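You operate a simulated robot arm through the tools that you are given. There is no shell and no other tool. Be economical: measure what you need, move in short steps, check, and stop when the job is done.

The job below is to be done with a simulated two-armed robot. You get a single attempt, and the scene is never put back.

Task
Mix the shot in the hand mixer until its window says EVEN.
Fine: hold it while you lock the lid lever, wind the knob, then free the lever; no splash; stand it in the drip tray. Set down upright: hand mixer.
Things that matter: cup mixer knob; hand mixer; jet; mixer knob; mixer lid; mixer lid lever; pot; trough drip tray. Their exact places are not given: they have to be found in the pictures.

It is judged by the outcome, as a careful person would: the job done as asked, and still so three seconds after it is handed in. It fails if anything else is knocked over, pushed out of place, dropped, spilled or broken. Lids that push on must go on centred and level and be pressed home; caps that screw on are set level and turned clockwise until they are tight.

Robot
Two 6-joint arms with three-finger grippers on one trunk, on a base that drives. Base frame: it is fixed to the floor where the robot stands at the start and does not move with it; the origin is under the middle of the robot, x ahead of it, y to its left, z up; the surface under the hand at the start is at about z = 0.86. Units: m, degrees, N and s.
The left shoulder is at the start at [0.04, 0.148, 1.247], the right one opposite. With the tool pointing down near the work surface each hand reaches from about 0.54 to 0.6 m from the robot's upright axis, wherever it stands, measured 20 degrees to its own side. Places, roughly: cup mixer knob [0.4, 0.4, 0.9]; mixer knob [0.5, 0, 1]; mixer lid (10x10x5 cm) [0.5, 0.5, 0.9]; mixer lid lever [0.5, 0.2, 0.9]; pot (8x8x15 cm) [0.7, 0.9, 0.9]; trough drip tray [0.5, 0.8, 0.9]. Payload 2.69 kg a hand.
Tool frame (each hand has its own): the origin (TCP) lies between the finger pads and is the grasp point; the fingertips stand 0.029 m ahead of it; z points along the fingers, y is the line along which they close. Largest opening 0.12 m; the body of the gripper starts 0.078 m behind the TCP.
Orientation is told as [roll, pitch, yaw] about the base's x, y, z axes, in that order, counted from this pose: with the fingers straight down and closing along the base's y, the tool's x points along the base's -x, its y along +y and its z along -z.

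Tools
- The arms move only by the tool step_arm. It takes "left_targets", "right_targets" or both (then of equal length, played together; a hand with none holds still); each is a list of rows, each a list of 3 entries, a list of its own where there are three numbers: the shift along the tool's x, y, z in units of 25 mm (1.0 is 25 mm), then the turn, a rotation vector about the tool's x, y, z in units of 6 degrees (1.0 is 6 degrees), then the opening in per cent of the stroke, from 0 (shut) to 100 (fully open). In form: [[[x, y, z], [rx, ry, rz], gripper], ...]. A call has 1 to 8 rows; each row shifts and turns the commanded pose from where the row before left it, along the tool's axes as they then stand. A call with a number of a shift or a turn outside -1 to 1 is refused whole. Each row takes 0.2 s and may step no farther than 0.05 m and 8.6 degrees from the row before; otherwise, or with a gripper value out of range, the whole call is refused. Where a pose cannot be reached the arm comes as near as it can. A force on the tool above 90 N (or 10 N above the force at the start of the call, whichever is more), or a blocked arm, ends the call early, and 0.2 s more pass. The fingers move at their own pace and stop on an object; they squeeze with about 39 N. The grip force told is the motor's: it shows also when the fingers shut on nothing. Time passes only in rows, and 0.2 s behind the last, so rows that do not move let the fingers close. It gives the time, the measured TCP pose, the force on the tool (base axes), the opening and the grip force at its end, in the units of the frame above (readings bear some noise), with the torque about the TCP (base axes, N m) and any sound that the robot's microphone picked up.
- Cameras (640 x 400 px; columns grow to the right, rows downward): "scene" is now at [0.0931, 0.0397, 1.4629]; the picture's right is [0.47, -0.88, 0.00], its down [-0.60, -0.32, -0.73] and it looks along [0.64, 0.35, -0.68] (base axes); focal length 292 px, centre (320, 200). "left" rides on the left gripper at [0.063, 0, -0.104] in its tool frame; the picture's right is [0.00, 1.00, 0.00], its down [-0.83, 0.00, -0.56] and it looks along [-0.56, 0.00, 0.83] (tool axes); focal length 275 px, centre (320, 200). "right" rides on the right gripper at [0.063, 0, -0.104] in its tool frame; the picture's right is [0.00, 1.00, 0.00], its down [-0.83, 0.00, -0.56] and it looks along [-0.56, 0.00, 0.83] (tool axes); focal length 275 px, centre (320, 200).
- camera(camera): a new picture of that camera. The clock stands still meanwhile.
- slide_trunk(by): slides the trunk up (or, below 0, down) by that many m; the arms and the scene camera ride with it, the base frame stays. It gives what a move gives, with no picture.
- roll_base(legs): drives the robot by 1 to 6 legs, each [ahead, turn to the left] in m and degrees, along the robot's own axes; the way and the turn of a leg run together, so that a leg with both is an arc; at most 1.5 m and 180 degrees a leg. The arms and the cameras ride along, it lands a little off, and it stops where it bumps. It gives what a move gives.
- head_to(pan, tilt): turns the head with the scene camera to pan (to the left, within 86 degrees either way) and tilt (down, from -29 to 69), counted from straight ahead of the robot. It gives what a move gives.
- probe_pixels(camera, pixels): there is no depth. For up to 12 entries [column, row, z] of the newest picture of that camera ("zoom" is the newest enlarged one), the place [x, y] in the base frame at which the ray of that pixel passes the height z, good to about 0.002 m. The clock stands still meanwhile.
- close_up(camera, box): a new picture of the part [left, top, right, bottom] of that camera's present view, enlarged. The clock stands still meanwhile.
- sign_off(): hands the job in; it is judged then, once.

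Go step by step. Measure first, check grasps and placings, and put right what went wrong. The budget is 80 turns and 58 pictures, counting those below and the enlarged ones. Unless the task says otherwise, let go and move clear before handing in, and close with one line.

The tools are called after "Call:" as name(argument=value, ...) on one line, values as JSON. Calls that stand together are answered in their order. step_arm: Moves the arms, as the interface text tells. Its arguments: {"type":"object","properties":{"left_targets":{"type":"array"},"right_targets":{"type":"array"}},"required":[]} The other tools are called the same way: slide_trunk (by) slides the trunk up or down; roll_base (legs) drives the base; head_to (pan, tilt) turns the head that bears the scene camera; camera (camera) takes a picture; probe_pixels (camera, pixels) gives the place at which the rays of pixels pass given heights; close_up (camera, box) takes an enlarged picture of a part of a camera's view; sign_off () hands the job in.

At the start:

```text
t: 0.0
left_ee_pos: [0.3215, 0.3788, 1.0001]
left_orientation: [-0.1, 0.0, -0.1]
left_force: [0.1, 0.8, -0.1]
left_moment: [0.0, -0.01, 0.0]
left_gripper_width: 0.1199
left_grip_force: 0.0
right_ee_pos: [0.5, -0.0284, 1.2267]
right_orientation: [0.1, 0.0, 0.0]
right_force: [0.2, -0.5, -0.3]
right_moment: [-0.03, 0.01, 0.0]
right_gripper_width: 0.12
right_grip_force: 0.0
trunk travel left (down, up): [-0.375, 0.123]
robot x, y, heading: [-0.0012, 0.0025, 0.1]
head pan, tilt: [28.2, 43.1]
```

scene: 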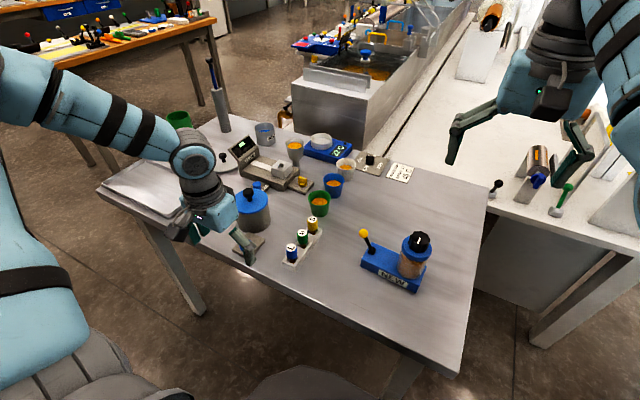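
right: 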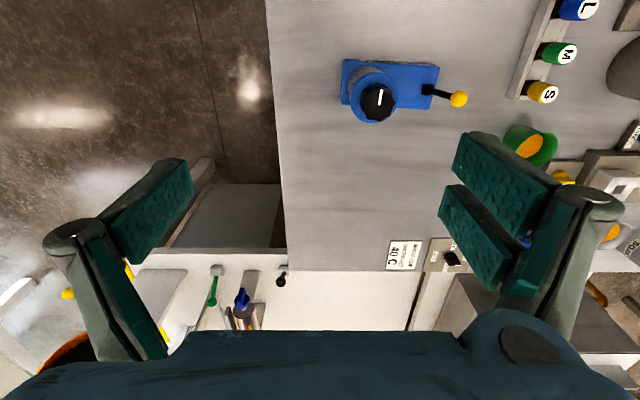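
left: 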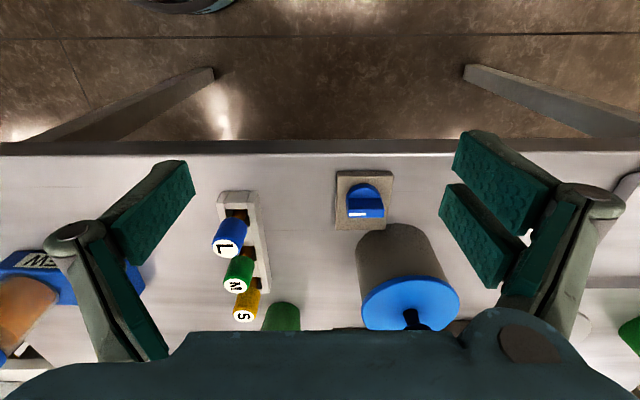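

The hand mixer seems to be the blue unit at scene (400,262) with a knob, yellow-ball lever and window. I'll enlarge it and the far part of the table where the tray should be.

Call:
close_up(camera="scene", box=[340, 210, 460, 310])

Call:
close_up(camera="scene", box=[120, 80, 430, 280])

Call:
close_up(camera="right", box=[300, 30, 500, 150])

```text
4.00 times, centred on (400, 260) of scene
```

zoom: 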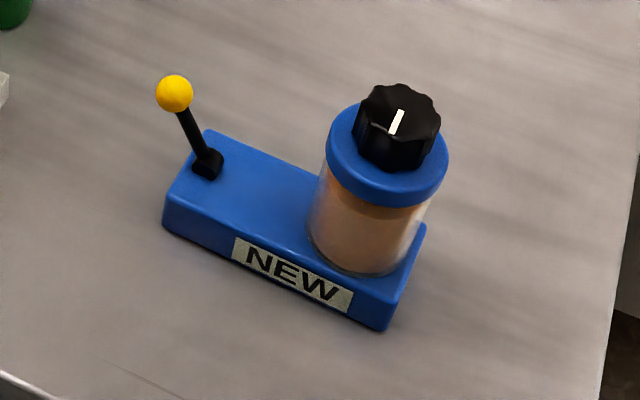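

```text
2.00 times, centred on (275, 180) of scene
```

zoom: 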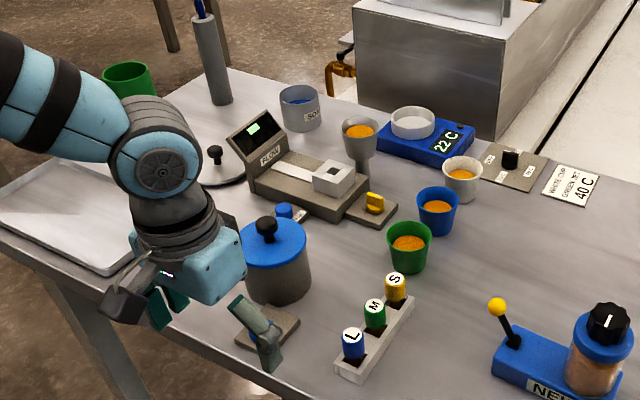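

```text
3.20 times, centred on (400, 90) of right
```

zoom: 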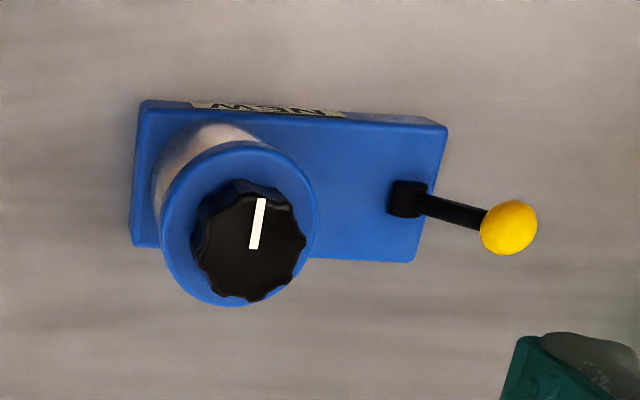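

The mixer is clear: knob on a jar at one end of the blue base, lever at the other, window "NEW". I'll measure it and look at the tray.

Call:
probe_pixels(camera="zoom", pixels=[[145, 103, 0.895], [447, 128, 0.895], [413, 262, 0.895], [132, 246, 0.895], [250, 240, 1.0], [234, 225, 0.98], [404, 198, 0.9], [508, 227, 0.96], [508, 227, 0.93], [145, 103, 0.86], [257, 222, 1.0]])

Call:
head_to(pan=60, tilt=43)

Call:
camera(camera="scene")

```text
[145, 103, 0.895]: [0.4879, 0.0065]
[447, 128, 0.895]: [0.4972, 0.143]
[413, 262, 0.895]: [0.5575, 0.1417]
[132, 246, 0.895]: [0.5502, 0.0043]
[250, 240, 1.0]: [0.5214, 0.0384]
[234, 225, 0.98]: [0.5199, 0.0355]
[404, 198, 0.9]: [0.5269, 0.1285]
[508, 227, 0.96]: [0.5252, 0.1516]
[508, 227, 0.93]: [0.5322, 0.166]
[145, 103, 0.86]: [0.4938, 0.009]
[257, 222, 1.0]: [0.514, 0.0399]
```

```text
t: 1.0
left_ee_pos: [0.3203, 0.3782, 0.9998]
left_orientation: [-0.1, 0.0, -0.1]
left_force: [0.7, -0.6, 0.5]
left_moment: [-0.03, 0.0, 0.01]
left_gripper_width: 0.1201
left_grip_force: 0.0
right_ee_pos: [0.5, -0.027, 1.2276]
right_orientation: [0.1, 0.0, 0.0]
right_force: [0.2, -0.7, 0.0]
right_moment: [-0.05, 0.0, 0.02]
right_gripper_width: 0.1201
right_grip_force: 0.1
trunk travel left (down, up): [-0.375, 0.123]
robot x, y, heading: [0.0016, -0.0007, 0.1]
head pan, tilt: [60.0, 43.0]
```

```text
51 pictures are left
```

scene: 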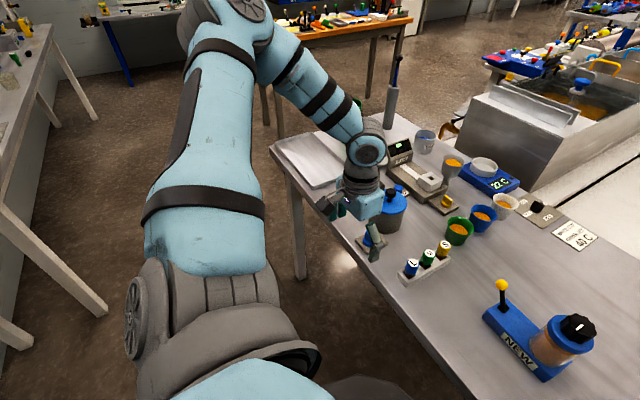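

The tray is the white rectangle at scene (310,160), partly hidden by the arm. I'll aim the head at the mixer for detail of the lever and heights.

Call:
head_to(pan=8, tilt=45)

Call:
close_up(camera="scene", box=[240, 130, 400, 230])

```text
t: 2.2
left_ee_pos: [0.3213, 0.3787, 0.9996]
left_orientation: [-0.1, 0.0, 0.0]
left_force: [-0.8, 0.0, -0.3]
left_moment: [-0.02, 0.02, 0.0]
left_gripper_width: 0.12
left_grip_force: 0.0
right_ee_pos: [0.4997, -0.0274, 1.2269]
right_orientation: [0.0, 0.1, 0.0]
right_force: [-0.1, 0.0, 0.0]
right_moment: [-0.01, 0.0, 0.02]
right_gripper_width: 0.1199
right_grip_force: 0.1
trunk travel left (down, up): [-0.375, 0.123]
robot x, y, heading: [-0.0022, -0.0, -0.1]
head pan, tilt: [8.0, 45.0]
```

```text
4.00 times, centred on (320, 180) of scene
```

zoom: 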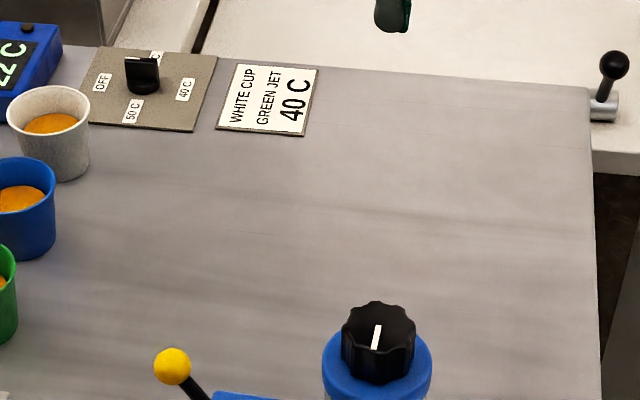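

The view is too high; I'll enlarge lower down (mixer around (330,240)).

Call:
close_up(camera="scene", box=[256, 190, 384, 270])

```text
5.00 times, centred on (320, 230) of scene
```

zoom: 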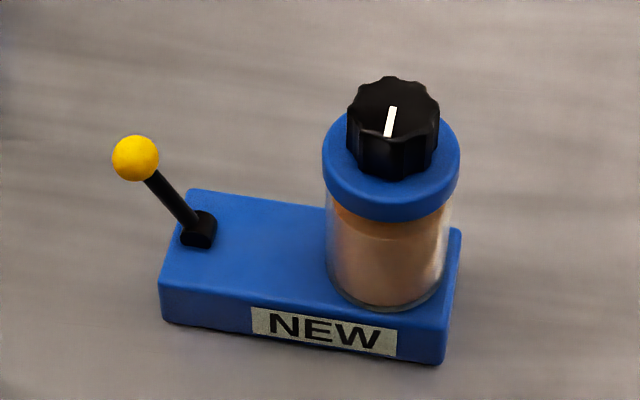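

Good view. Measuring the same features here at several heights to triangulate.

Call:
probe_pixels(camera="zoom", pixels=[[163, 322, 0.86], [440, 363, 0.86], [160, 285, 0.895], [442, 330, 0.895], [192, 190, 0.895], [460, 230, 0.895], [136, 158, 0.96], [136, 158, 0.93], [198, 230, 0.9], [394, 112, 1.0], [394, 112, 0.98], [391, 165, 0.975]])

```text
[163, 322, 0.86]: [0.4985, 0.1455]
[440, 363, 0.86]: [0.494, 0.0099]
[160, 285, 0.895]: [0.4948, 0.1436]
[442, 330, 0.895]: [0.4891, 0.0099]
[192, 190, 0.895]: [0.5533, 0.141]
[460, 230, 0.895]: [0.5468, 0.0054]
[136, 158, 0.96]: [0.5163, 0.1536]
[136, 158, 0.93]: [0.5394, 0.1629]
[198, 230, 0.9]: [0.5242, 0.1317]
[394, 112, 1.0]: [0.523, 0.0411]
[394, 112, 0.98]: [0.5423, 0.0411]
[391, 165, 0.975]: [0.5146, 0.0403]
```

Triangulated: table z≈0.86, block x 0.497–0.557, y 0.008–0.143, top ≈0.89; knob axis ≈(0.523,0.040), top ≈1.0; lever ball ≈(0.529,0.159,0.943), pivot (0.526,0.130). Plan: left hand grips the jar from the robot's side, nearly level; right hand works lever and knob from above. I back off slightly for room, then swing the left hand over.

Call:
roll_base(legs=[[-0.05, 0]])

Call:
step_arm(left_targets=[[[0, -1, -0.4], [0, -1, 0], 75], [[0, -1, 0], [0, -1, 0], 75], [[0, -1, 0], [0, -1, 0], 75], [[0, -1, 0], [0, -1, 0], 75], [[0, -1, 0], [0, -1, 0], 75], [[0, -1, 0], [0, -1, 0], 75], [[0, -1, 0], [0, -1, 0], 75], [[0, -1, 0], [0, -1, 0], 75]])

```text
t: 3.1
left_ee_pos: [0.2797, 0.3787, 0.9962]
left_orientation: [0.0, 0.5, 0.0]
left_force: [1.5, -0.7, -1.1]
left_moment: [0.03, 0.11, 0.01]
left_gripper_width: 0.12
left_grip_force: 0.0
right_ee_pos: [0.4601, -0.0273, 1.2218]
right_orientation: [-0.1, 0.5, 0.0]
right_force: [1.0, 0.2, -1.2]
right_moment: [-0.01, 0.14, 0.0]
right_gripper_width: 0.1198
right_grip_force: 0.1
trunk travel left (down, up): [-0.375, 0.123]
robot x, y, heading: [-0.0478, 0.0004, 0.2]
head pan, tilt: [8.0, 45.0]
```

```text
t: 4.9
left_ee_pos: [0.3398, 0.2752, 0.9902]
left_orientation: [-0.2, -48.0, 0.1]
left_force: [-0.4, -1.3, -1.0]
left_moment: [0.0, -0.02, 0.01]
left_gripper_width: 0.0901
left_grip_force: 0.1
left hand out of reach, approached as far as the arm can: row 4, 5, 6, 7, 8
right_ee_pos: [0.4526, -0.0286, 1.2271]
right_orientation: [0.0, 0.2, -0.1]
right_force: [-0.7, 0.2, 0.6]
right_moment: [-0.01, 0.03, -0.01]
right_gripper_width: 0.12
right_grip_force: 0.1
trunk travel left (down, up): [-0.375, 0.123]
robot x, y, heading: [-0.0488, -0.0009, 0.2]
head pan, tilt: [8.0, 45.0]
```

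The near side limits the reach; the hand stopped at (0.34,0.275). I'll move it forward without turning.

Call:
step_arm(left_targets=[[[-0.67, 0, 0.743], [0, 0, 0], 75], [[-0.67, 0, 0.743], [0, 0, 0], 75], [[-0.67, 0, 0.743], [0, 0, 0], 75], [[-0.67, 0, 0.743], [0, 0, 0], 75]])

```text
t: 5.9
left_ee_pos: [0.4203, 0.3129, 0.9975]
left_orientation: [-0.2, -48.0, 0.1]
left_force: [1.2, -0.2, -0.2]
left_moment: [0.0, -0.04, 0.01]
left_gripper_width: 0.0899
left_grip_force: 0.1
left hand out of reach, approached as far as the arm can: row 1, 2, 3, 4
right_ee_pos: [0.4513, -0.0277, 1.2259]
right_orientation: [0.0, 0.1, 0.0]
right_force: [0.5, 0.6, -0.4]
right_moment: [-0.01, 0.02, 0.01]
right_gripper_width: 0.1201
right_grip_force: 0.1
trunk travel left (down, up): [-0.375, 0.123]
robot x, y, heading: [-0.0532, -0.0009, 0.1]
head pan, tilt: [8.0, 45.0]
```

Still a near-side limit. I'll back off so the pose can be taken farther in front of the robot, moving the right hand aside too, then drive in.

Call:
roll_base(legs=[[-0.15, 0]])

Call:
step_arm(left_targets=[[[-0.67, 0, 0.743], [0, 0, 0], 75], [[-0.67, 0, 0.743], [0, 0, 0], 75], [[-0.67, 0, 0.743], [0, 0, 0], 75], [[-0.67, 0, 0.743], [0, 0, 0], 75], [[-0.67, 0, 0.743], [0, 0, 0], 75], [[-0.67, 0, 0.743], [0, 0, 0], 75]], right_targets=[[[0, -1, 0], [0, 0, 0], 60], [[0, -1, 0], [0, 0, 0], 60], [[0, -1, 0], [0, 0, 0], 60], [[0, -1, 0], [0, 0, 0], 60], [[0, -1, 0], [0, 0, 0], 60], [[0, -1, 0], [0, 0, 0], 60]])

```text
t: 7.3
left_ee_pos: [0.2658, 0.3136, 0.9956]
left_orientation: [-0.3, -47.9, 0.2]
left_force: [0.0, 0.0, -0.4]
left_moment: [-0.02, 0.01, 0.01]
left_gripper_width: 0.0899
left_grip_force: 0.0
right_ee_pos: [0.2989, -0.0266, 1.224]
right_orientation: [0.0, 0.1, 0.3]
right_force: [0.3, 0.2, -0.1]
right_moment: [0.02, 0.02, 0.01]
right_gripper_width: 0.1195
right_grip_force: 0.0
trunk travel left (down, up): [-0.375, 0.123]
robot x, y, heading: [-0.2072, -0.0002, 0.3]
head pan, tilt: [8.0, 45.0]
```

```text
t: 8.7
left_ee_pos: [0.3555, 0.3777, 1.0146]
left_orientation: [-0.1, -48.0, 0.2]
left_force: [0.0, -0.4, 1.0]
left_moment: [0.02, -0.02, -0.03]
left_gripper_width: 0.09
left_grip_force: 0.1
left hand out of reach, approached as far as the arm can: row 1, 2, 3, 4, 5, 6
right_ee_pos: [0.3246, -0.1707, 1.2348]
right_orientation: [0.0, 0.2, 0.4]
right_force: [-0.4, 0.9, -0.3]
right_moment: [0.04, -0.02, 0.01]
right_gripper_width: 0.0722
right_grip_force: 0.1
right hand out of reach, approached as far as the arm can: row 1, 2, 3, 4, 6
trunk travel left (down, up): [-0.375, 0.123]
robot x, y, heading: [-0.2005, 0.0013, 0.6]
head pan, tilt: [8.0, 45.0]
```

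The left hand keeps sliding to +y, so a joint limit is involved. Let me look at the arm's posture.

Call:
head_to(pan=25, tilt=35)

Call:
camera(camera="scene")

```text
t: 9.5
left_ee_pos: [0.3546, 0.3793, 1.0146]
left_orientation: [-0.2, -48.2, 0.3]
left_force: [-0.4, 0.5, 0.1]
left_moment: [0.01, 0.0, 0.02]
left_gripper_width: 0.0898
left_grip_force: 0.0
right_ee_pos: [0.3233, -0.1707, 1.237]
right_orientation: [-0.1, 0.2, 0.3]
right_force: [0.9, 0.6, 0.4]
right_moment: [0.0, 0.02, -0.02]
right_gripper_width: 0.072
right_grip_force: 0.1
trunk travel left (down, up): [-0.375, 0.123]
robot x, y, heading: [-0.2042, 0.0018, 0.1]
head pan, tilt: [25.0, 35.0]
```

```text
48 pictures are left
```

scene: 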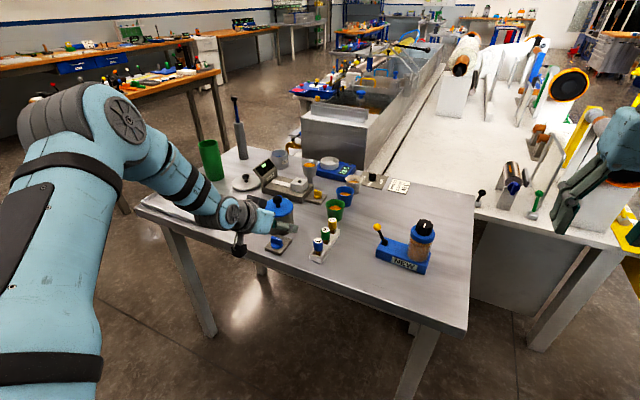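

The elbow is out to the left, so a tool heading turned inward (−30° yaw) is natural. I'll back away from the pot and yaw the left hand while shifting right.

Call:
roll_base(legs=[[-0.1, 0]])

Call:
step_arm(left_targets=[[[-0.174, -0.966, 0.193], [0.743, 0, 0.669], 75], [[-0.174, -0.966, 0.193], [0.743, 0, 0.669], 75], [[-0.174, -0.966, 0.193], [0.743, 0, 0.669], 75], [[-0.174, -0.966, 0.193], [0.743, 0, 0.669], 75], [[-0.174, -0.966, 0.193], [0.743, 0, 0.669], 75]])

```text
t: 10.7
left_ee_pos: [0.2588, 0.3793, 1.0106]
left_orientation: [-0.2, -47.6, 0.2]
left_force: [0.9, -0.4, 0.4]
left_moment: [0.0, 0.01, -0.01]
left_gripper_width: 0.0899
left_grip_force: 0.2
right_ee_pos: [0.2287, -0.1705, 1.2333]
right_orientation: [-0.1, 0.5, 0.3]
right_force: [0.7, -0.3, -0.1]
right_moment: [0.02, 0.06, 0.01]
right_gripper_width: 0.0718
right_grip_force: 0.1
trunk travel left (down, up): [-0.375, 0.123]
robot x, y, heading: [-0.3048, 0.001, 0.3]
head pan, tilt: [25.0, 35.0]
```

```text
t: 11.9
left_ee_pos: [0.1753, 0.2523, 1.0271]
left_orientation: [0.3, -48.1, -30.1]
left_force: [-1.4, -0.2, 0.0]
left_moment: [-0.02, 0.01, -0.01]
left_gripper_width: 0.0897
left_grip_force: 0.0
left hand out of reach, approached as far as the arm can: row 1, 2, 3, 4, 5
right_ee_pos: [0.2221, -0.1697, 1.236]
right_orientation: [0.0, 0.2, 0.5]
right_force: [-0.1, 0.8, 0.3]
right_moment: [0.0, 0.05, 0.03]
right_gripper_width: 0.0721
right_grip_force: 0.0
trunk travel left (down, up): [-0.375, 0.123]
robot x, y, heading: [-0.3089, -0.0022, 0.2]
head pan, tilt: [25.0, 35.0]
```

The left wrist seems limited on inward headings. New plan: the right hand holds the jar from the free right side (table edge near y≈−0.06), pointing left, and the left hand works lever and knob from above. I restore the left tool-down pose and yaw the right hand.

Call:
step_arm(left_targets=[[[0, 0, 0], [-0.743, 0, -0.669], 75], [[0, 0, 0], [-0.743, 0, -0.669], 75], [[0, 0, 0], [-0.743, 0, -0.669], 75], [[0, 0, 0], [-0.743, 0, -0.669], 75], [[0, 0, 0], [-0.743, 0, -0.669], 75], [[0, 0, 0], [0, 1, 0], 75], [[0, 0, 0], [0, 1, 0], 75], [[0, 0, 0], [0, 1, 0], 75]], right_targets=[[[0, 0, 0.5], [0, 0, 1], 75], [[0, 0, 0.5], [0, 0, 1], 75], [[0, 0, 0.5], [0, 0, 1], 75], [[0, 0, 0.5], [0, 0, 1], 75], [[0, 0, 0.5], [0, 0, 1], 75], [[0, 0, 0.5], [0, 0, 1], 75], [[0, 0, 0.5], [0, 0, 1], 75], [[0, 0, 0.5], [0, 0, 1], 75]])

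Call:
step_arm(left_targets=[[[0, 0, 0], [0, 1, 0], 75], [[0, 0, 0], [0, 1, 0], 75], [[0, 0, 0], [0, 1, 0], 75], [[0, 0, 0], [0, 1, 0], 75], [[0, 0, 0], [0, 1, 0], 75], [[0, 0, 0], [0, 0, 0], 75], [[0, 0, 0], [0, 0, 0], 75], [[0, 0, 0], [0, 0, 0], 75]], right_targets=[[[0, 0, 0.3], [0, 0, 1], 75], [[0, 0, 0.3], [0, 0, 1], 75], [[0, 0, 0.3], [0, 0, 1], 75], [[0, 0, 0.3], [0, 0, 1], 75], [[0, 0, 0.3], [0, 0, 1], 75], [[0, 0, 0.3], [0, 0, 1], 75], [[0, 0, 0.3], [0, 0, 1], 75], [[0, 0, 0], [0, 1, 0], 75]])

```text
t: 13.7
left_ee_pos: [0.1371, 0.3188, 1.0347]
left_orientation: [-0.2, -30.2, 0.3]
left_force: [0.5, 0.3, 0.3]
left_moment: [-0.06, 0.0, 0.02]
left_gripper_width: 0.0902
left_grip_force: 0.0
left hand out of reach, approached as far as the arm can: row 1, 2, 3, 4, 5, 6, 7, 8
right_ee_pos: [0.2518, -0.1687, 1.1457]
right_orientation: [-0.3, 0.1, -47.9]
right_force: [1.2, -0.4, -0.1]
right_moment: [0.0, -0.02, 0.03]
right_gripper_width: 0.0901
right_grip_force: 0.0
right hand out of reach, approached as far as the arm can: row 1, 2, 3, 4, 5, 6, 7, 8
trunk travel left (down, up): [-0.375, 0.123]
robot x, y, heading: [-0.3051, 0.0002, 0.6]
head pan, tilt: [25.0, 35.0]
```

```text
t: 15.5
left_ee_pos: [0.0947, 0.3721, 1.0329]
left_orientation: [-0.2, -0.3, 0.1]
left_force: [-1.4, -0.2, 0.1]
left_moment: [0.01, 0.05, 0.01]
left_gripper_width: 0.0901
left_grip_force: 0.2
left hand out of reach, approached as far as the arm can: row 1, 2, 3, 4, 5
right_ee_pos: [0.2608, -0.1696, 1.0962]
right_orientation: [-0.3, 6.0, -89.7]
right_force: [0.1, -0.7, -0.2]
right_moment: [0.01, 0.0, 0.02]
right_gripper_width: 0.09
right_grip_force: 0.0
right hand out of reach, approached as far as the arm can: row 2, 5, 8
trunk travel left (down, up): [-0.375, 0.123]
robot x, y, heading: [-0.3065, -0.0007, 0.3]
head pan, tilt: [25.0, 35.0]
```

Right is now at yaw −90. I tilt it up towards +y (to ~54°) and watch whether the pose is held.

Call:
step_arm(right_targets=[[[0, 0, 0], [0, 1, 0], 75], [[0, 0, 0], [0, 1, 0], 75], [[0, 0, 0], [0, 1, 0], 75], [[0, 0, 0], [0, 1, 0], 75], [[0, 0, 0], [0, 1, 0], 75], [[0, 0, 0], [0, 1, 0], 75], [[0, 0, 0], [0, 1, 0], 75], [[0, 0, 0], [0, 1, 0], 75]])

```text
t: 17.3
left_ee_pos: [0.094, 0.3727, 1.0323]
left_orientation: [-0.2, -0.2, 0.1]
left_force: [-0.5, 0.1, -0.1]
left_moment: [0.01, 0.0, 0.01]
left_gripper_width: 0.0896
left_grip_force: 0.0
right_ee_pos: [0.2496, -0.1644, 1.0939]
right_orientation: [-0.4, 54.1, -89.9]
right_force: [-0.2, -0.8, 0.0]
right_moment: [0.0, -0.01, -0.01]
right_gripper_width: 0.09
right_grip_force: 0.1
right hand out of reach, approached as far as the arm can: row 6, 7, 8
trunk travel left (down, up): [-0.375, 0.123]
robot x, y, heading: [-0.3087, -0.0001, 0.4]
head pan, tilt: [25.0, 35.0]
```

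Good, the pose is nearly held. I test moving it to the needed relative spot (ahead of the table edge, in free air).

Call:
step_arm(right_targets=[[[-0.033, 0, 0.889], [0, 0, 0], 75], [[-0.033, 0, 0.889], [0, 0, 0], 75], [[-0.033, 0, 0.889], [0, 0, 0], 75], [[-0.033, 0, 0.889], [0, 0, 0], 75], [[-0.033, 0, 0.889], [0, 0, 0], 75], [[-0.033, 0, 0.889], [0, 0, 0], 75], [[-0.033, 0, 0.889], [0, 0, 0], 75], [[-0.033, 0, 0.889], [0, 0, 0], 75]])

```text
t: 19.1
left_ee_pos: [0.0945, 0.3739, 1.0328]
left_orientation: [-0.3, -0.2, 0.1]
left_force: [0.5, 0.0, -0.7]
left_moment: [0.0, 0.02, 0.05]
left_gripper_width: 0.0901
left_grip_force: 0.1
right_ee_pos: [0.2513, -0.0262, 0.9859]
right_orientation: [-0.3, 53.9, -89.9]
right_force: [0.7, 0.2, -0.1]
right_moment: [0.0, 0.01, 0.0]
right_gripper_width: 0.0899
right_grip_force: 0.1
right hand out of reach, approached as far as the arm can: row 1, 2, 8
trunk travel left (down, up): [-0.375, 0.123]
robot x, y, heading: [-0.3085, 0.0006, 0.4]
head pan, tilt: [25.0, 35.0]
```

That works. Continue the right hand to the final relative height and side position, still in free air.

Call:
step_arm(right_targets=[[[-0.033, 0, 0.889], [0, 0, 0], 75], [[-0.033, 0, 0.889], [0, 0, 0], 75], [[-0.033, 0, 0.889], [0, 0, 0], 75], [[-0.033, 0, 0.889], [0, 0, 0], 75]], left_targets=[[[-1, 0, -0.8], [0, 0, 0], 75], [[-1, 0, -0.8], [0, 0, 0], 75], [[-1, 0, -0.8], [0, 0, 0], 75], [[-1, 0, -0.8], [0, 0, 0], 75]])

```text
t: 20.1
left_ee_pos: [0.1305, 0.4247, 1.1056]
left_orientation: [-0.2, -0.1, 0.2]
left_force: [-0.5, 0.2, -1.1]
left_moment: [-0.02, -0.02, 0.0]
left_gripper_width: 0.0902
left_grip_force: 0.0
left hand out of reach, approached as far as the arm can: row 1, 2, 3, 4
right_ee_pos: [0.229, 0.0345, 0.9286]
right_orientation: [-0.4, 53.8, -90.0]
right_force: [0.0, 0.0, 0.0]
right_moment: [0.01, -0.05, -0.03]
right_gripper_width: 0.09
right_grip_force: 0.1
right hand out of reach, approached as far as the arm can: row 1, 2, 3, 4
trunk travel left (down, up): [-0.375, 0.123]
robot x, y, heading: [-0.3065, -0.001, 0.3]
head pan, tilt: [25.0, 35.0]
```

Left stays stuck on a bearing limit of about 32° in its present posture. Let me view both arms' postures.

Call:
head_to(pan=50, tilt=40)

Call:
camera(camera="scene")

Call:
head_to(pan=-30, tilt=40)

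Call:
camera(camera="scene")

```text
t: 20.9
left_ee_pos: [0.1311, 0.4253, 1.1064]
left_orientation: [-0.1, -0.1, 0.3]
left_force: [0.2, 0.0, 1.2]
left_moment: [0.03, -0.01, 0.0]
left_gripper_width: 0.09
left_grip_force: 0.0
right_ee_pos: [0.2291, 0.0336, 0.9299]
right_orientation: [-0.4, 53.8, -90.0]
right_force: [0.1, 0.0, -0.1]
right_moment: [0.01, 0.0, 0.0]
right_gripper_width: 0.09
right_grip_force: 0.1
trunk travel left (down, up): [-0.375, 0.123]
robot x, y, heading: [-0.3047, -0.0047, 0.4]
head pan, tilt: [50.0, 40.0]
```

```text
47 pictures are left
```

scene: 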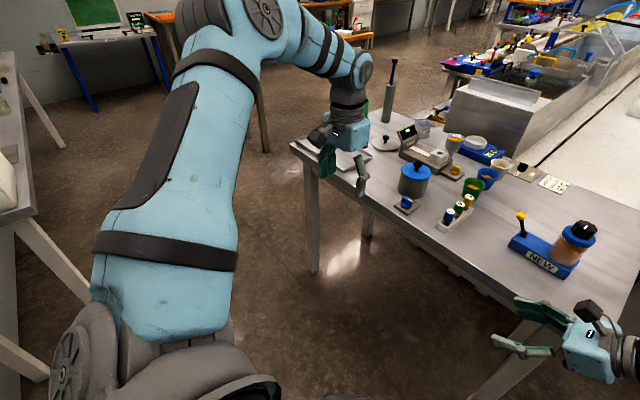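

```text
t: 22.5
left_ee_pos: [0.1312, 0.4248, 1.1055]
left_orientation: [-0.1, -0.1, 0.2]
left_force: [0.1, 0.0, 0.2]
left_moment: [0.0, -0.04, 0.01]
left_gripper_width: 0.0901
left_grip_force: 0.0
right_ee_pos: [0.2296, 0.0343, 0.9291]
right_orientation: [-0.4, 53.8, -90.1]
right_force: [-0.5, -0.6, 0.0]
right_moment: [0.03, 0.0, -0.01]
right_gripper_width: 0.0902
right_grip_force: 0.1
trunk travel left (down, up): [-0.375, 0.123]
robot x, y, heading: [-0.3042, -0.0034, 0.3]
head pan, tilt: [-30.0, 40.0]
```

```text
46 pictures are left
```

scene: 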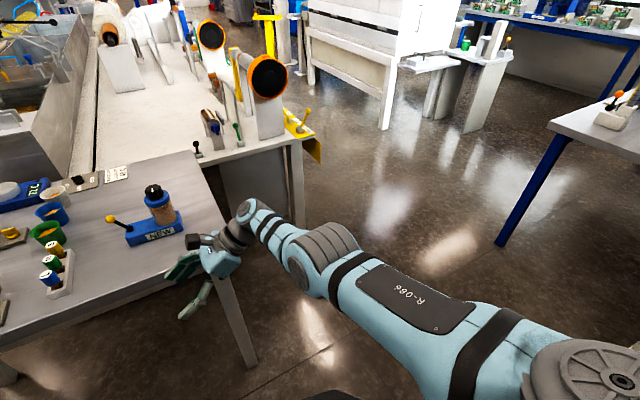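

Perhaps the wall is only close in; extended past ~0.5 m from the shoulder the left hand should swing inward. I try outward first, then inward, in free air (right hand is at y 0.03, I stop well clear of it).

Call:
step_arm(left_targets=[[[-1, 1, 0], [0, 0, 0], 75], [[-1, 1, 0], [0, 0, 0], 75], [[-1, 1, 0], [0, 0, 0], 75], [[-1, -0.5, 0], [0, 0, 0], 75], [[-1, -1, 0], [0, 0, 0], 75], [[0, -1, 0], [0, 0, 0], 75], [[0, -1, 0], [0, 0, 0], 75], [[0, -1, 0], [0, 0, 0], 75]])

```text
t: 24.3
left_ee_pos: [0.1312, 0.4227, 1.0915]
left_orientation: [-0.2, -0.2, 0.2]
left_force: [-0.6, 0.1, 0.7]
left_moment: [0.0, 0.0, 0.01]
left_gripper_width: 0.0898
left_grip_force: 0.0
left hand out of reach, approached as far as the arm can: row 1, 2, 3, 4, 5, 6, 7, 8
right_ee_pos: [0.2282, 0.0337, 0.9299]
right_orientation: [-0.4, 53.8, -90.0]
right_force: [0.5, 0.2, 0.0]
right_moment: [-0.03, 0.03, 0.03]
right_gripper_width: 0.0897
right_grip_force: 0.0
trunk travel left (down, up): [-0.375, 0.123]
robot x, y, heading: [-0.3042, -0.0018, 0.5]
head pan, tilt: [-30.0, 40.0]
```

The numbers suggest commanded poses accumulate even when unreachable, so the left command may now be far out. I bring the command back (towards −x, +y) and watch.

Call:
step_arm(left_targets=[[[1, 1, 0.4], [0, 0, 0], 75], [[1, 1, 0.4], [0, 0, 0], 75], [[1, 1, 0.4], [0, 0, 0], 75], [[1, 1, 0.4], [0, 0, 0], 75], [[1, 1, 0.4], [0, 0, 0], 75], [[1, 1, 0.4], [0, 0, 0], 75], [[1, 1, 0.4], [0, 0, 0], 75], [[1, 1, 0.4], [0, 0, 0], 75]], right_targets=[[[0, 0.7, 0], [0, 0, 0], 75], [[0, 0.7, 0], [0, 0, 0], 75], [[0, 0.7, 0], [0, 0, 0], 75], [[0, 0, 0], [0, 0, 0], 75], [[0, 0, 0], [0, 0, 0], 75], [[0, 0, 0], [0, 0, 0], 75], [[0, 0, 0], [0, 0, 0], 75], [[0, 0, 0], [0, 0, 0], 75]])

```text
t: 26.1
left_ee_pos: [-0.0142, 0.5852, 0.9955]
left_orientation: [-0.1, 0.0, 0.1]
left_force: [0.0, 0.3, -0.3]
left_moment: [0.01, 0.01, 0.03]
left_gripper_width: 0.0899
left_grip_force: 0.0
left hand out of reach, approached as far as the arm can: row 6, 7, 8
right_ee_pos: [0.2336, 0.0207, 0.9355]
right_orientation: [-0.3, 53.9, -90.0]
right_force: [0.5, -1.5, -0.1]
right_moment: [-0.02, -0.02, 0.02]
right_gripper_width: 0.0899
right_grip_force: 0.1
right hand out of reach, approached as far as the arm can: row 1, 2, 3
trunk travel left (down, up): [-0.375, 0.123]
robot x, y, heading: [-0.3074, 0.0032, 0.3]
head pan, tilt: [-30.0, 40.0]
```

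So commands do restart from where the arm is. Left is now extended at bearing 60°; I'll swing it inward along its full-reach arc.

Call:
step_arm(left_targets=[[[-0.9, -0.9, 0], [0, 0, 0], 75], [[-0.9, -0.9, 0], [0, 0, 0], 75], [[-0.9, -0.9, 0], [0, 0, 0], 75], [[-0.9, -0.9, 0], [0, 0, 0], 75], [[-0.78, -1, 0], [0, 0, 0], 75], [[-0.78, -1, 0], [0, 0, 0], 75], [[-0.78, -1, 0], [0, 0, 0], 75], [[-0.78, -1, 0], [0, 0, 0], 75]])

```text
t: 27.9
left_ee_pos: [0.1384, 0.4285, 0.9426]
left_orientation: [-0.2, -0.1, 0.2]
left_force: [0.2, -0.3, 0.1]
left_moment: [0.03, 0.02, 0.0]
left_gripper_width: 0.0901
left_grip_force: 0.0
left hand out of reach, approached as far as the arm can: row 4, 5, 6, 7, 8
right_ee_pos: [0.2337, 0.0199, 0.9358]
right_orientation: [-0.4, 54.0, -90.1]
right_force: [0.4, 0.4, 0.3]
right_moment: [-0.01, -0.01, 0.01]
right_gripper_width: 0.0899
right_grip_force: 0.1
trunk travel left (down, up): [-0.375, 0.123]
robot x, y, heading: [-0.3113, -0.0002, 0.3]
head pan, tilt: [-30.0, 40.0]
```

It stopped at bearing ~34°, drifting down, so lower may open the way. I try lower, then inward.

Call:
step_arm(left_targets=[[[0.4, 0, 1], [0, 0, 0], 75], [[0, -1, 1], [0, 0, 0], 75], [[0, -1, 0.5], [0, 0, 0], 75], [[-0.3, -1, 0], [0, 0, 0], 75], [[-0.3, -1, 0], [0, 0, 0], 75], [[-0.3, -1, 0], [0, 0, 0], 75]])

```text
t: 29.3
left_ee_pos: [0.1503, 0.3012, 0.8819]
left_orientation: [-0.1, 0.0, 0.2]
left_force: [-0.1, -0.1, -0.3]
left_moment: [0.02, 0.01, 0.04]
left_gripper_width: 0.0904
left_grip_force: 0.0
right_ee_pos: [0.2329, 0.0202, 0.9352]
right_orientation: [-0.4, 53.9, -89.9]
right_force: [-0.1, -0.4, 0.2]
right_moment: [-0.01, 0.03, 0.01]
right_gripper_width: 0.0897
right_grip_force: 0.0
trunk travel left (down, up): [-0.375, 0.123]
robot x, y, heading: [-0.3073, -0.0048, 0.5]
head pan, tilt: [-30.0, 40.0]
```

Lower works for the left. I test further inward (backing the right hand off to its side first).

Call:
step_arm(right_targets=[[[0, 0, -1], [0, 0, 0], 75], [[0, 0, -1], [0, 0, 0], 75], [[0, 0, -1], [0, 0, 0], 75], [[0, 0, -1], [0, 0, 0], 75], [[0, 0, -1], [0, 0, 0], 75], [[0, 0, 0], [0, 0, 0], 75], [[0, 0, 0], [0, 0, 0], 75], [[0, 0, 0], [0, 0, 0], 75]], left_targets=[[[-0.3, -1, 0], [0, 0, 0], 75], [[-0.3, -1, 0], [0, 0, 0], 75], [[-0.3, -1, 0], [0, 0, 0], 75], [[-0.3, -1, 0], [0, 0, 0], 75], [[-0.3, -1, 0], [0, 0, 0], 75], [[-0.3, -1, 0], [0, 0, 0], 75], [[0, -1, 0], [0, 0, 0], 75], [[0, -1, 0], [0, 0, 0], 75]])

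```text
t: 31.1
left_ee_pos: [0.1962, 0.1044, 0.8814]
left_orientation: [-0.1, 0.0, 0.3]
left_force: [-0.4, 0.5, 0.1]
left_moment: [0.02, -0.04, 0.02]
left_gripper_width: 0.0898
left_grip_force: 0.1
right_ee_pos: [0.233, -0.0817, 1.0105]
right_orientation: [-0.3, 53.9, -89.9]
right_force: [0.4, 0.1, 0.2]
right_moment: [0.0, -0.02, 0.02]
right_gripper_width: 0.0901
right_grip_force: 0.0
trunk travel left (down, up): [-0.375, 0.123]
robot x, y, heading: [-0.3071, 0.0029, 0.5]
head pan, tilt: [-30.0, 40.0]
```

Left reaches (0.50, 0.10, 0.88) relative. Now test how high it can go there (knob needs ≥1.04).

Call:
step_arm(left_targets=[[[0, -0.4, -1], [0, 0, 0], 75], [[0, -0.4, -1], [0, 0, 0], 75], [[0, -0.4, -1], [0, 0, 0], 75], [[0, -0.4, -1], [0, 0, 0], 75], [[0, 0, -1], [0, 0, 0], 75], [[0, 0, -1], [0, 0, 0], 75], [[0, 0, -1], [0, 0, 0], 75]])

```text
t: 32.7
left_ee_pos: [0.2251, 0.0559, 1.0463]
left_orientation: [-0.1, 0.0, 0.3]
left_force: [-0.4, -0.7, 1.1]
left_moment: [0.02, 0.02, -0.05]
left_gripper_width: 0.0896
left_grip_force: 0.0
left hand out of reach, approached as far as the arm can: row 4, 5, 6, 7
right_ee_pos: [0.2326, -0.0814, 1.0103]
right_orientation: [-0.2, 54.0, -89.8]
right_force: [-1.1, -0.7, 0.2]
right_moment: [-0.03, 0.03, -0.03]
right_gripper_width: 0.0901
right_grip_force: 0.1
trunk travel left (down, up): [-0.375, 0.123]
robot x, y, heading: [-0.3082, 0.0024, 0.2]
head pan, tilt: [-30.0, 40.0]
```

Both arms can work at relative x≈0.535 around y≈0.04. I raise the trunk 0.03 and drive forward so the mixer sits there (left above the knob with ~4 cm clearance, right beside the jar).

Call:
slide_trunk(by=0.03)

Call:
roll_base(legs=[[0.29, 0]])

Call:
head_to(pan=5, tilt=52)

Call:
camera(camera="scene")

Call:
camera(camera="right")

```text
t: 33.4
left_ee_pos: [0.2243, 0.0568, 1.0761]
left_orientation: [-0.1, 0.0, 0.2]
left_force: [-0.3, 0.9, -0.3]
left_moment: [0.01, 0.0, -0.01]
left_gripper_width: 0.0898
left_grip_force: 0.1
right_ee_pos: [0.2333, -0.0799, 1.0408]
right_orientation: [-0.3, 54.0, -89.9]
right_force: [0.0, 0.4, -0.5]
right_moment: [0.01, -0.04, 0.0]
right_gripper_width: 0.0901
right_grip_force: 0.1
trunk travel left (down, up): [-0.405, 0.093]
robot x, y, heading: [-0.307, -0.0039, 0.4]
head pan, tilt: [-30.0, 40.0]
```

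```text
t: 35.4
left_ee_pos: [0.5061, 0.0614, 1.0771]
left_orientation: [-0.2, -0.3, 0.3]
left_force: [-0.1, 0.1, 0.0]
left_moment: [0.01, -0.04, -0.01]
left_gripper_width: 0.0899
left_grip_force: 0.1
right_ee_pos: [0.5163, -0.0764, 1.0418]
right_orientation: [-0.1, 54.0, -89.5]
right_force: [-0.2, 0.0, 0.3]
right_moment: [-0.03, -0.02, -0.01]
right_gripper_width: 0.0902
right_grip_force: 0.1
trunk travel left (down, up): [-0.405, 0.093]
robot x, y, heading: [-0.0234, 0.0022, 0.6]
head pan, tilt: [-30.0, 40.0]
```

```text
t: 36.4
left_ee_pos: [0.5082, 0.0613, 1.0766]
left_orientation: [-0.1, 0.0, 0.3]
left_force: [0.4, 1.0, 0.3]
left_moment: [0.01, 0.01, -0.02]
left_gripper_width: 0.0903
left_grip_force: 0.0
right_ee_pos: [0.5172, -0.0771, 1.0398]
right_orientation: [-0.4, 54.1, -89.7]
right_force: [-0.3, 0.8, -0.3]
right_moment: [0.01, -0.06, 0.02]
right_gripper_width: 0.09
right_grip_force: 0.1
trunk travel left (down, up): [-0.405, 0.093]
robot x, y, heading: [-0.025, 0.0016, 0.5]
head pan, tilt: [5.0, 52.0]
```

```text
45 pictures are left
```

scene: 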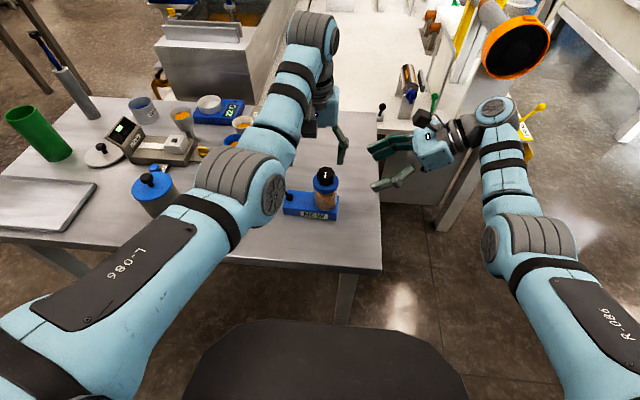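

```text
44 pictures are left
```

right: 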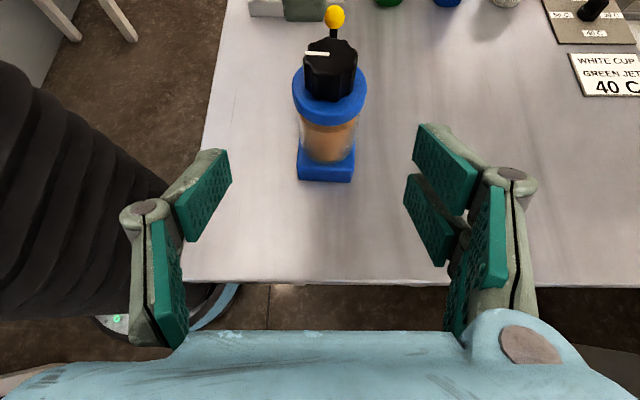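

Right is aligned behind the jar (jar at right-camera (328,140), lever in line behind it). I move the left hand aside, level the right hand further (to ~18° below horizontal) and lower it.

Call:
step_arm(left_targets=[[[0, 0.9, 0], [0, 0, 0], 75], [[0, 0.9, 0], [0, 0, 0], 75], [[0, 0.9, 0], [0, 0, 0], 75], [[0, 0.9, 0], [0, 0, 0], 75], [[0, 0, 0], [0, 0, 0], 75], [[0, 0, 0], [0, 0, 0], 75]], right_targets=[[[0, 0, 0], [0, 1, 0], 75], [[0, 0, 0], [0, 1, 0], 75], [[0, 0, 0], [0, 1, 0], 75], [[-0.96, 0, 0], [0, 0, 0], 75], [[-0.96, 0, 0], [0, 0, 0], 75], [[-0.96, 0, 0], [0, 0, 0], 75]])

```text
t: 37.8
left_ee_pos: [0.5252, 0.1458, 1.0718]
left_orientation: [0.0, -0.1, 0.5]
left_force: [0.2, 0.1, 0.0]
left_moment: [0.01, -0.03, 0.0]
left_gripper_width: 0.09
left_grip_force: 0.1
left hand out of reach, approached as far as the arm can: row 1, 2, 3
right_ee_pos: [0.4857, -0.0946, 0.9782]
right_orientation: [-0.5, 72.0, -89.8]
right_force: [-0.3, -0.4, -0.3]
right_moment: [-0.03, 0.04, -0.02]
right_gripper_width: 0.09
right_grip_force: 0.0
right hand out of reach, approached as far as the arm can: row 4, 5, 6
trunk travel left (down, up): [-0.405, 0.093]
robot x, y, heading: [-0.0236, -0.0007, 0.4]
head pan, tilt: [5.0, 52.0]
```

Right is at its far limit when pointing straight left. Turning its heading 30° forward (yaw −60) brings the wrist nearer; I do this and line up a pregrasp 12 cm back along its axis.

Call:
step_arm(right_targets=[[[0, 0, 0], [0.951, 0, -0.309], 75], [[0, 0, 0], [0.951, 0, -0.309], 75], [[0, 0, 0], [0.951, 0, -0.309], 75], [[0, 0, 0], [0.951, 0, -0.309], 75], [[0, 0, 0], [0.951, 0, -0.309], 75], [[-0.175, -0.705, 0.5], [0, 0, 0], 75], [[-0.175, -0.705, 0.5], [0, 0, 0], 75]])

Call:
camera(camera="right")

```text
t: 39.4
left_ee_pos: [0.5262, 0.1458, 1.0725]
left_orientation: [-0.1, -0.1, 0.4]
left_force: [-0.1, 0.4, 0.5]
left_moment: [0.02, -0.02, 0.03]
left_gripper_width: 0.0901
left_grip_force: 0.0
right_ee_pos: [0.3876, -0.0844, 0.9745]
right_orientation: [-0.8, 72.2, -60.0]
right_force: [-0.3, 0.8, -0.1]
right_moment: [0.0, 0.0, 0.02]
right_gripper_width: 0.0901
right_grip_force: 0.1
right hand out of reach, approached as far as the arm can: row 1, 2, 3, 4, 5, 6, 7
trunk travel left (down, up): [-0.405, 0.093]
robot x, y, heading: [-0.0243, 0.0049, 0.8]
head pan, tilt: [5.0, 52.0]
```

```text
43 pictures are left
```

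right: 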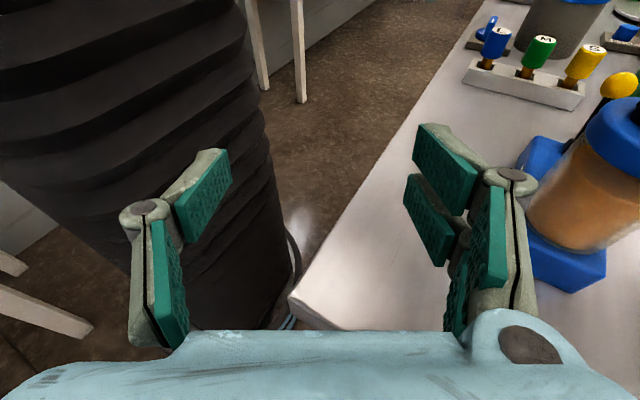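

I turned the wrong way (now pointing back toward the robot). Reverse by −60° to yaw −120.

Call:
step_arm(right_targets=[[[0, 0, 0], [-0.951, 0, 0.309], 75], [[0, 0, 0], [-0.951, 0, 0.309], 75], [[0, 0, 0], [-0.951, 0, 0.309], 75], [[0, 0, 0], [-0.951, 0, 0.309], 75], [[0, 0, 0], [-0.951, 0, 0.309], 75], [[0, 0, 0], [-0.951, 0, 0.309], 75], [[0, 0, 0], [-0.951, 0, 0.309], 75], [[0, 0, 0], [-0.951, 0, 0.309], 75]])

```text
t: 41.2
left_ee_pos: [0.5264, 0.1469, 1.0725]
left_orientation: [-0.1, 0.0, 0.4]
left_force: [0.2, -0.1, 0.5]
left_moment: [-0.01, 0.01, -0.01]
left_gripper_width: 0.09
left_grip_force: 0.0
right_ee_pos: [0.5045, -0.1083, 0.902]
right_orientation: [-0.7, 72.0, -108.2]
right_force: [-0.3, -0.2, 0.6]
right_moment: [0.0, -0.02, 0.02]
right_gripper_width: 0.0898
right_grip_force: 0.1
right hand out of reach, approached as far as the arm can: row 1, 2, 3, 4, 5, 6, 7, 8
trunk travel left (down, up): [-0.405, 0.093]
robot x, y, heading: [-0.0239, 0.0009, 0.8]
head pan, tilt: [5.0, 52.0]
```

Now yaw −108. Finish the turn to −120 while lifting and shifting to the pregrasp at about (0.466, −0.059, 0.962).

Call:
step_arm(right_targets=[[[0.86, 0, 0], [-0.951, 0, 0.309], 75], [[0.86, 0, 0], [-0.951, 0, 0.309], 75], [[0.85, -0.77, 0], [0, 0, 0], 75], [[0, -0.77, 0.07], [0, 0, 0], 75], [[0, -0.77, 0.07], [0, 0, 0], 75]])

Call:
camera(camera="right")

```text
t: 42.4
left_ee_pos: [0.5256, 0.148, 1.0729]
left_orientation: [-0.1, 0.0, 0.4]
left_force: [-0.3, -0.1, -0.3]
left_moment: [0.02, 0.03, 0.0]
left_gripper_width: 0.0904
left_grip_force: 0.0
right_ee_pos: [0.5533, -0.072, 0.8993]
right_orientation: [-0.6, 71.9, -119.9]
right_force: [0.3, -0.1, 0.3]
right_moment: [0.0, -0.01, -0.01]
right_gripper_width: 0.09
right_grip_force: 0.0
right hand out of reach, approached as far as the arm can: row 1, 2, 3, 4, 5
trunk travel left (down, up): [-0.405, 0.093]
robot x, y, heading: [-0.0221, 0.0018, 0.8]
head pan, tilt: [5.0, 52.0]
```

```text
42 pictures are left
```

right: 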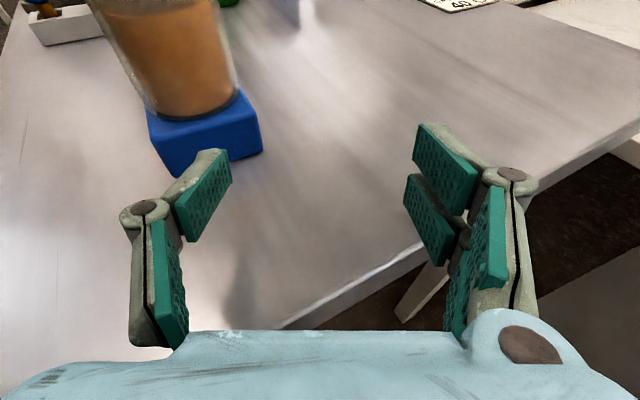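

The right arm behaves as if fully stretched (wrist always ~0.54 m from shoulder), so I'll pull it straight back toward its shoulder to bend the elbow.

Call:
step_arm(right_targets=[[[0.466, -0.773, -0.426], [0, 0, 0], 75], [[0.466, -0.773, -0.426], [0, 0, 0], 75], [[0.466, -0.773, -0.426], [0, 0, 0], 75], [[0.466, -0.773, -0.426], [0, 0, 0], 75], [[0.466, -0.773, -0.426], [0, 0, 0], 75]])

Call:
head_to(pan=-25, tilt=52)

Call:
camera(camera="scene")

```text
t: 43.6
left_ee_pos: [0.5253, 0.1467, 1.0726]
left_orientation: [-0.1, -0.2, 0.4]
left_force: [-0.8, 0.2, -0.3]
left_moment: [0.02, -0.01, 0.0]
left_gripper_width: 0.0901
left_grip_force: 0.1
right_ee_pos: [0.4484, -0.0547, 0.972]
right_orientation: [-0.5, 71.9, -119.8]
right_force: [-0.4, 0.4, 0.5]
right_moment: [0.01, 0.03, 0.0]
right_gripper_width: 0.0901
right_grip_force: 0.2
trunk travel left (down, up): [-0.405, 0.093]
robot x, y, heading: [-0.0235, 0.0018, 0.5]
head pan, tilt: [5.0, 52.0]
```

```text
t: 44.6
left_ee_pos: [0.5258, 0.1449, 1.0727]
left_orientation: [-0.1, 0.0, 0.5]
left_force: [-0.3, -0.2, 0.3]
left_moment: [-0.04, -0.01, 0.01]
left_gripper_width: 0.09
left_grip_force: 0.1
right_ee_pos: [0.4501, -0.0539, 0.9712]
right_orientation: [-0.5, 71.9, -119.8]
right_force: [0.4, 0.3, 0.2]
right_moment: [0.01, -0.03, 0.02]
right_gripper_width: 0.0897
right_grip_force: 0.0
trunk travel left (down, up): [-0.405, 0.093]
robot x, y, heading: [-0.022, 0.0024, 0.7]
head pan, tilt: [-25.0, 52.0]
```

```text
41 pictures are left
```

scene: 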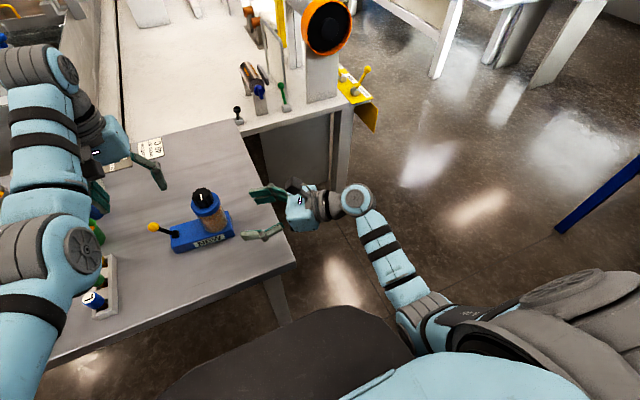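

Now it follows commands exactly. From (0.450,−0.054,0.971) I correct sideways and advance most of the way, then check.

Call:
step_arm(right_targets=[[[-0.145, 0.335, 0], [0, 0, 0], 75], [[-0.145, 0.335, 0], [0, 0, 0], 75], [[0, 0, 0.8], [0, 0, 0], 75], [[0, 0, 0.8], [0, 0, 0], 75], [[0, 0, 0.8], [0, 0, 0], 75]])

Call:
camera(camera="right")

```text
t: 45.8
left_ee_pos: [0.5261, 0.1466, 1.0713]
left_orientation: [-0.1, 0.0, 0.3]
left_force: [-0.3, 0.3, 0.0]
left_moment: [0.0, 0.0, -0.01]
left_gripper_width: 0.0896
left_grip_force: 0.0
right_ee_pos: [0.4935, -0.0157, 0.9468]
right_orientation: [-0.4, 71.9, -119.8]
right_force: [0.4, -0.3, -0.4]
right_moment: [-0.02, -0.01, 0.0]
right_gripper_width: 0.09
right_grip_force: 0.0
trunk travel left (down, up): [-0.405, 0.093]
robot x, y, heading: [-0.0202, -0.0004, 0.7]
head pan, tilt: [-25.0, 52.0]
```

```text
40 pictures are left
```

right: 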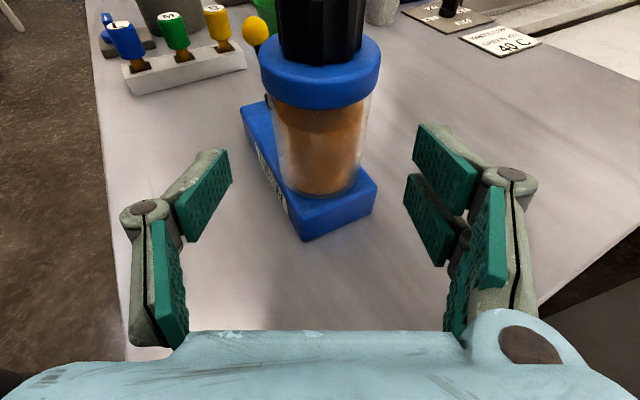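

The jar is centred between the fingers (jar ~col 322, finger midpoint ~318). Advance the last 66 mm and close gently.

Call:
step_arm(right_targets=[[[0, 0, 0.9], [0, 0, 0], 75], [[0, 0, 0.9], [0, 0, 0], 75], [[0, 0, 0.82], [0, 0, 0], 75]])

Call:
camera(camera="right")

```text
t: 46.6
left_ee_pos: [0.5257, 0.1472, 1.0718]
left_orientation: [-0.1, 0.0, 0.4]
left_force: [-0.2, -0.9, -0.8]
left_moment: [0.02, -0.01, 0.01]
left_gripper_width: 0.0901
left_grip_force: 0.0
right_ee_pos: [0.5228, 0.0397, 0.927]
right_orientation: [-0.4, 72.0, -119.7]
right_force: [-0.1, -0.9, -0.3]
right_moment: [-0.04, 0.01, 0.0]
right_gripper_width: 0.0898
right_grip_force: 0.1
trunk travel left (down, up): [-0.405, 0.093]
robot x, y, heading: [-0.0242, -0.0005, 0.8]
head pan, tilt: [-25.0, 52.0]
```

```text
39 pictures are left
```

right: 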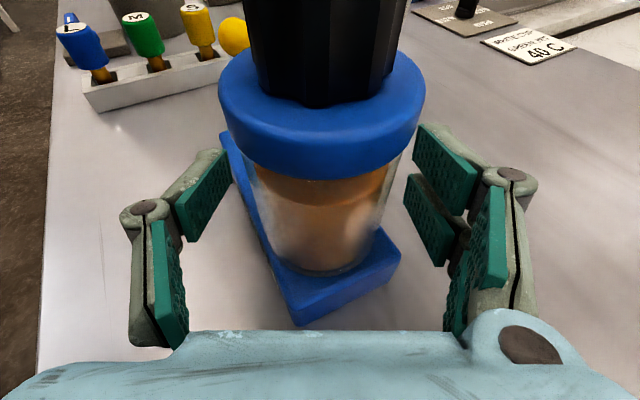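

Well placed around the glass below the lid. Close the right hand.

Call:
step_arm(right_targets=[[[0, 0, 0], [0, 0, 0], 55], [[0, 0, 0], [0, 0, 0], 45], [[0, 0, 0], [0, 0, 0], 30], [[0, 0, 0], [0, 0, 0], 30], [[0, 0, 0], [0, 0, 0], 30]])

Call:
camera(camera="right")

```text
t: 47.8
left_ee_pos: [0.5263, 0.147, 1.0722]
left_orientation: [-0.1, 0.0, 0.5]
left_force: [0.6, 0.7, 0.1]
left_moment: [-0.06, 0.0, 0.0]
left_gripper_width: 0.0899
left_grip_force: 0.0
right_ee_pos: [0.5237, 0.0398, 0.9272]
right_orientation: [-0.3, 71.9, -119.7]
right_force: [1.4, -0.7, 2.8]
right_moment: [-0.24, -0.3, 0.04]
right_gripper_width: 0.0566
right_grip_force: 39.0
trunk travel left (down, up): [-0.405, 0.093]
robot x, y, heading: [-0.0234, 0.0032, 0.5]
head pan, tilt: [-25.0, 52.0]
```

```text
38 pictures are left
```

right: 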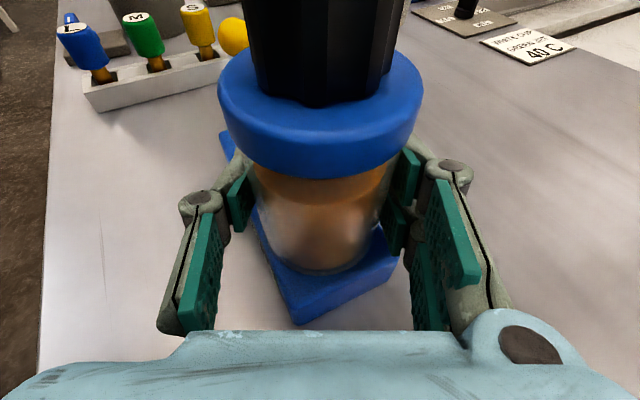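

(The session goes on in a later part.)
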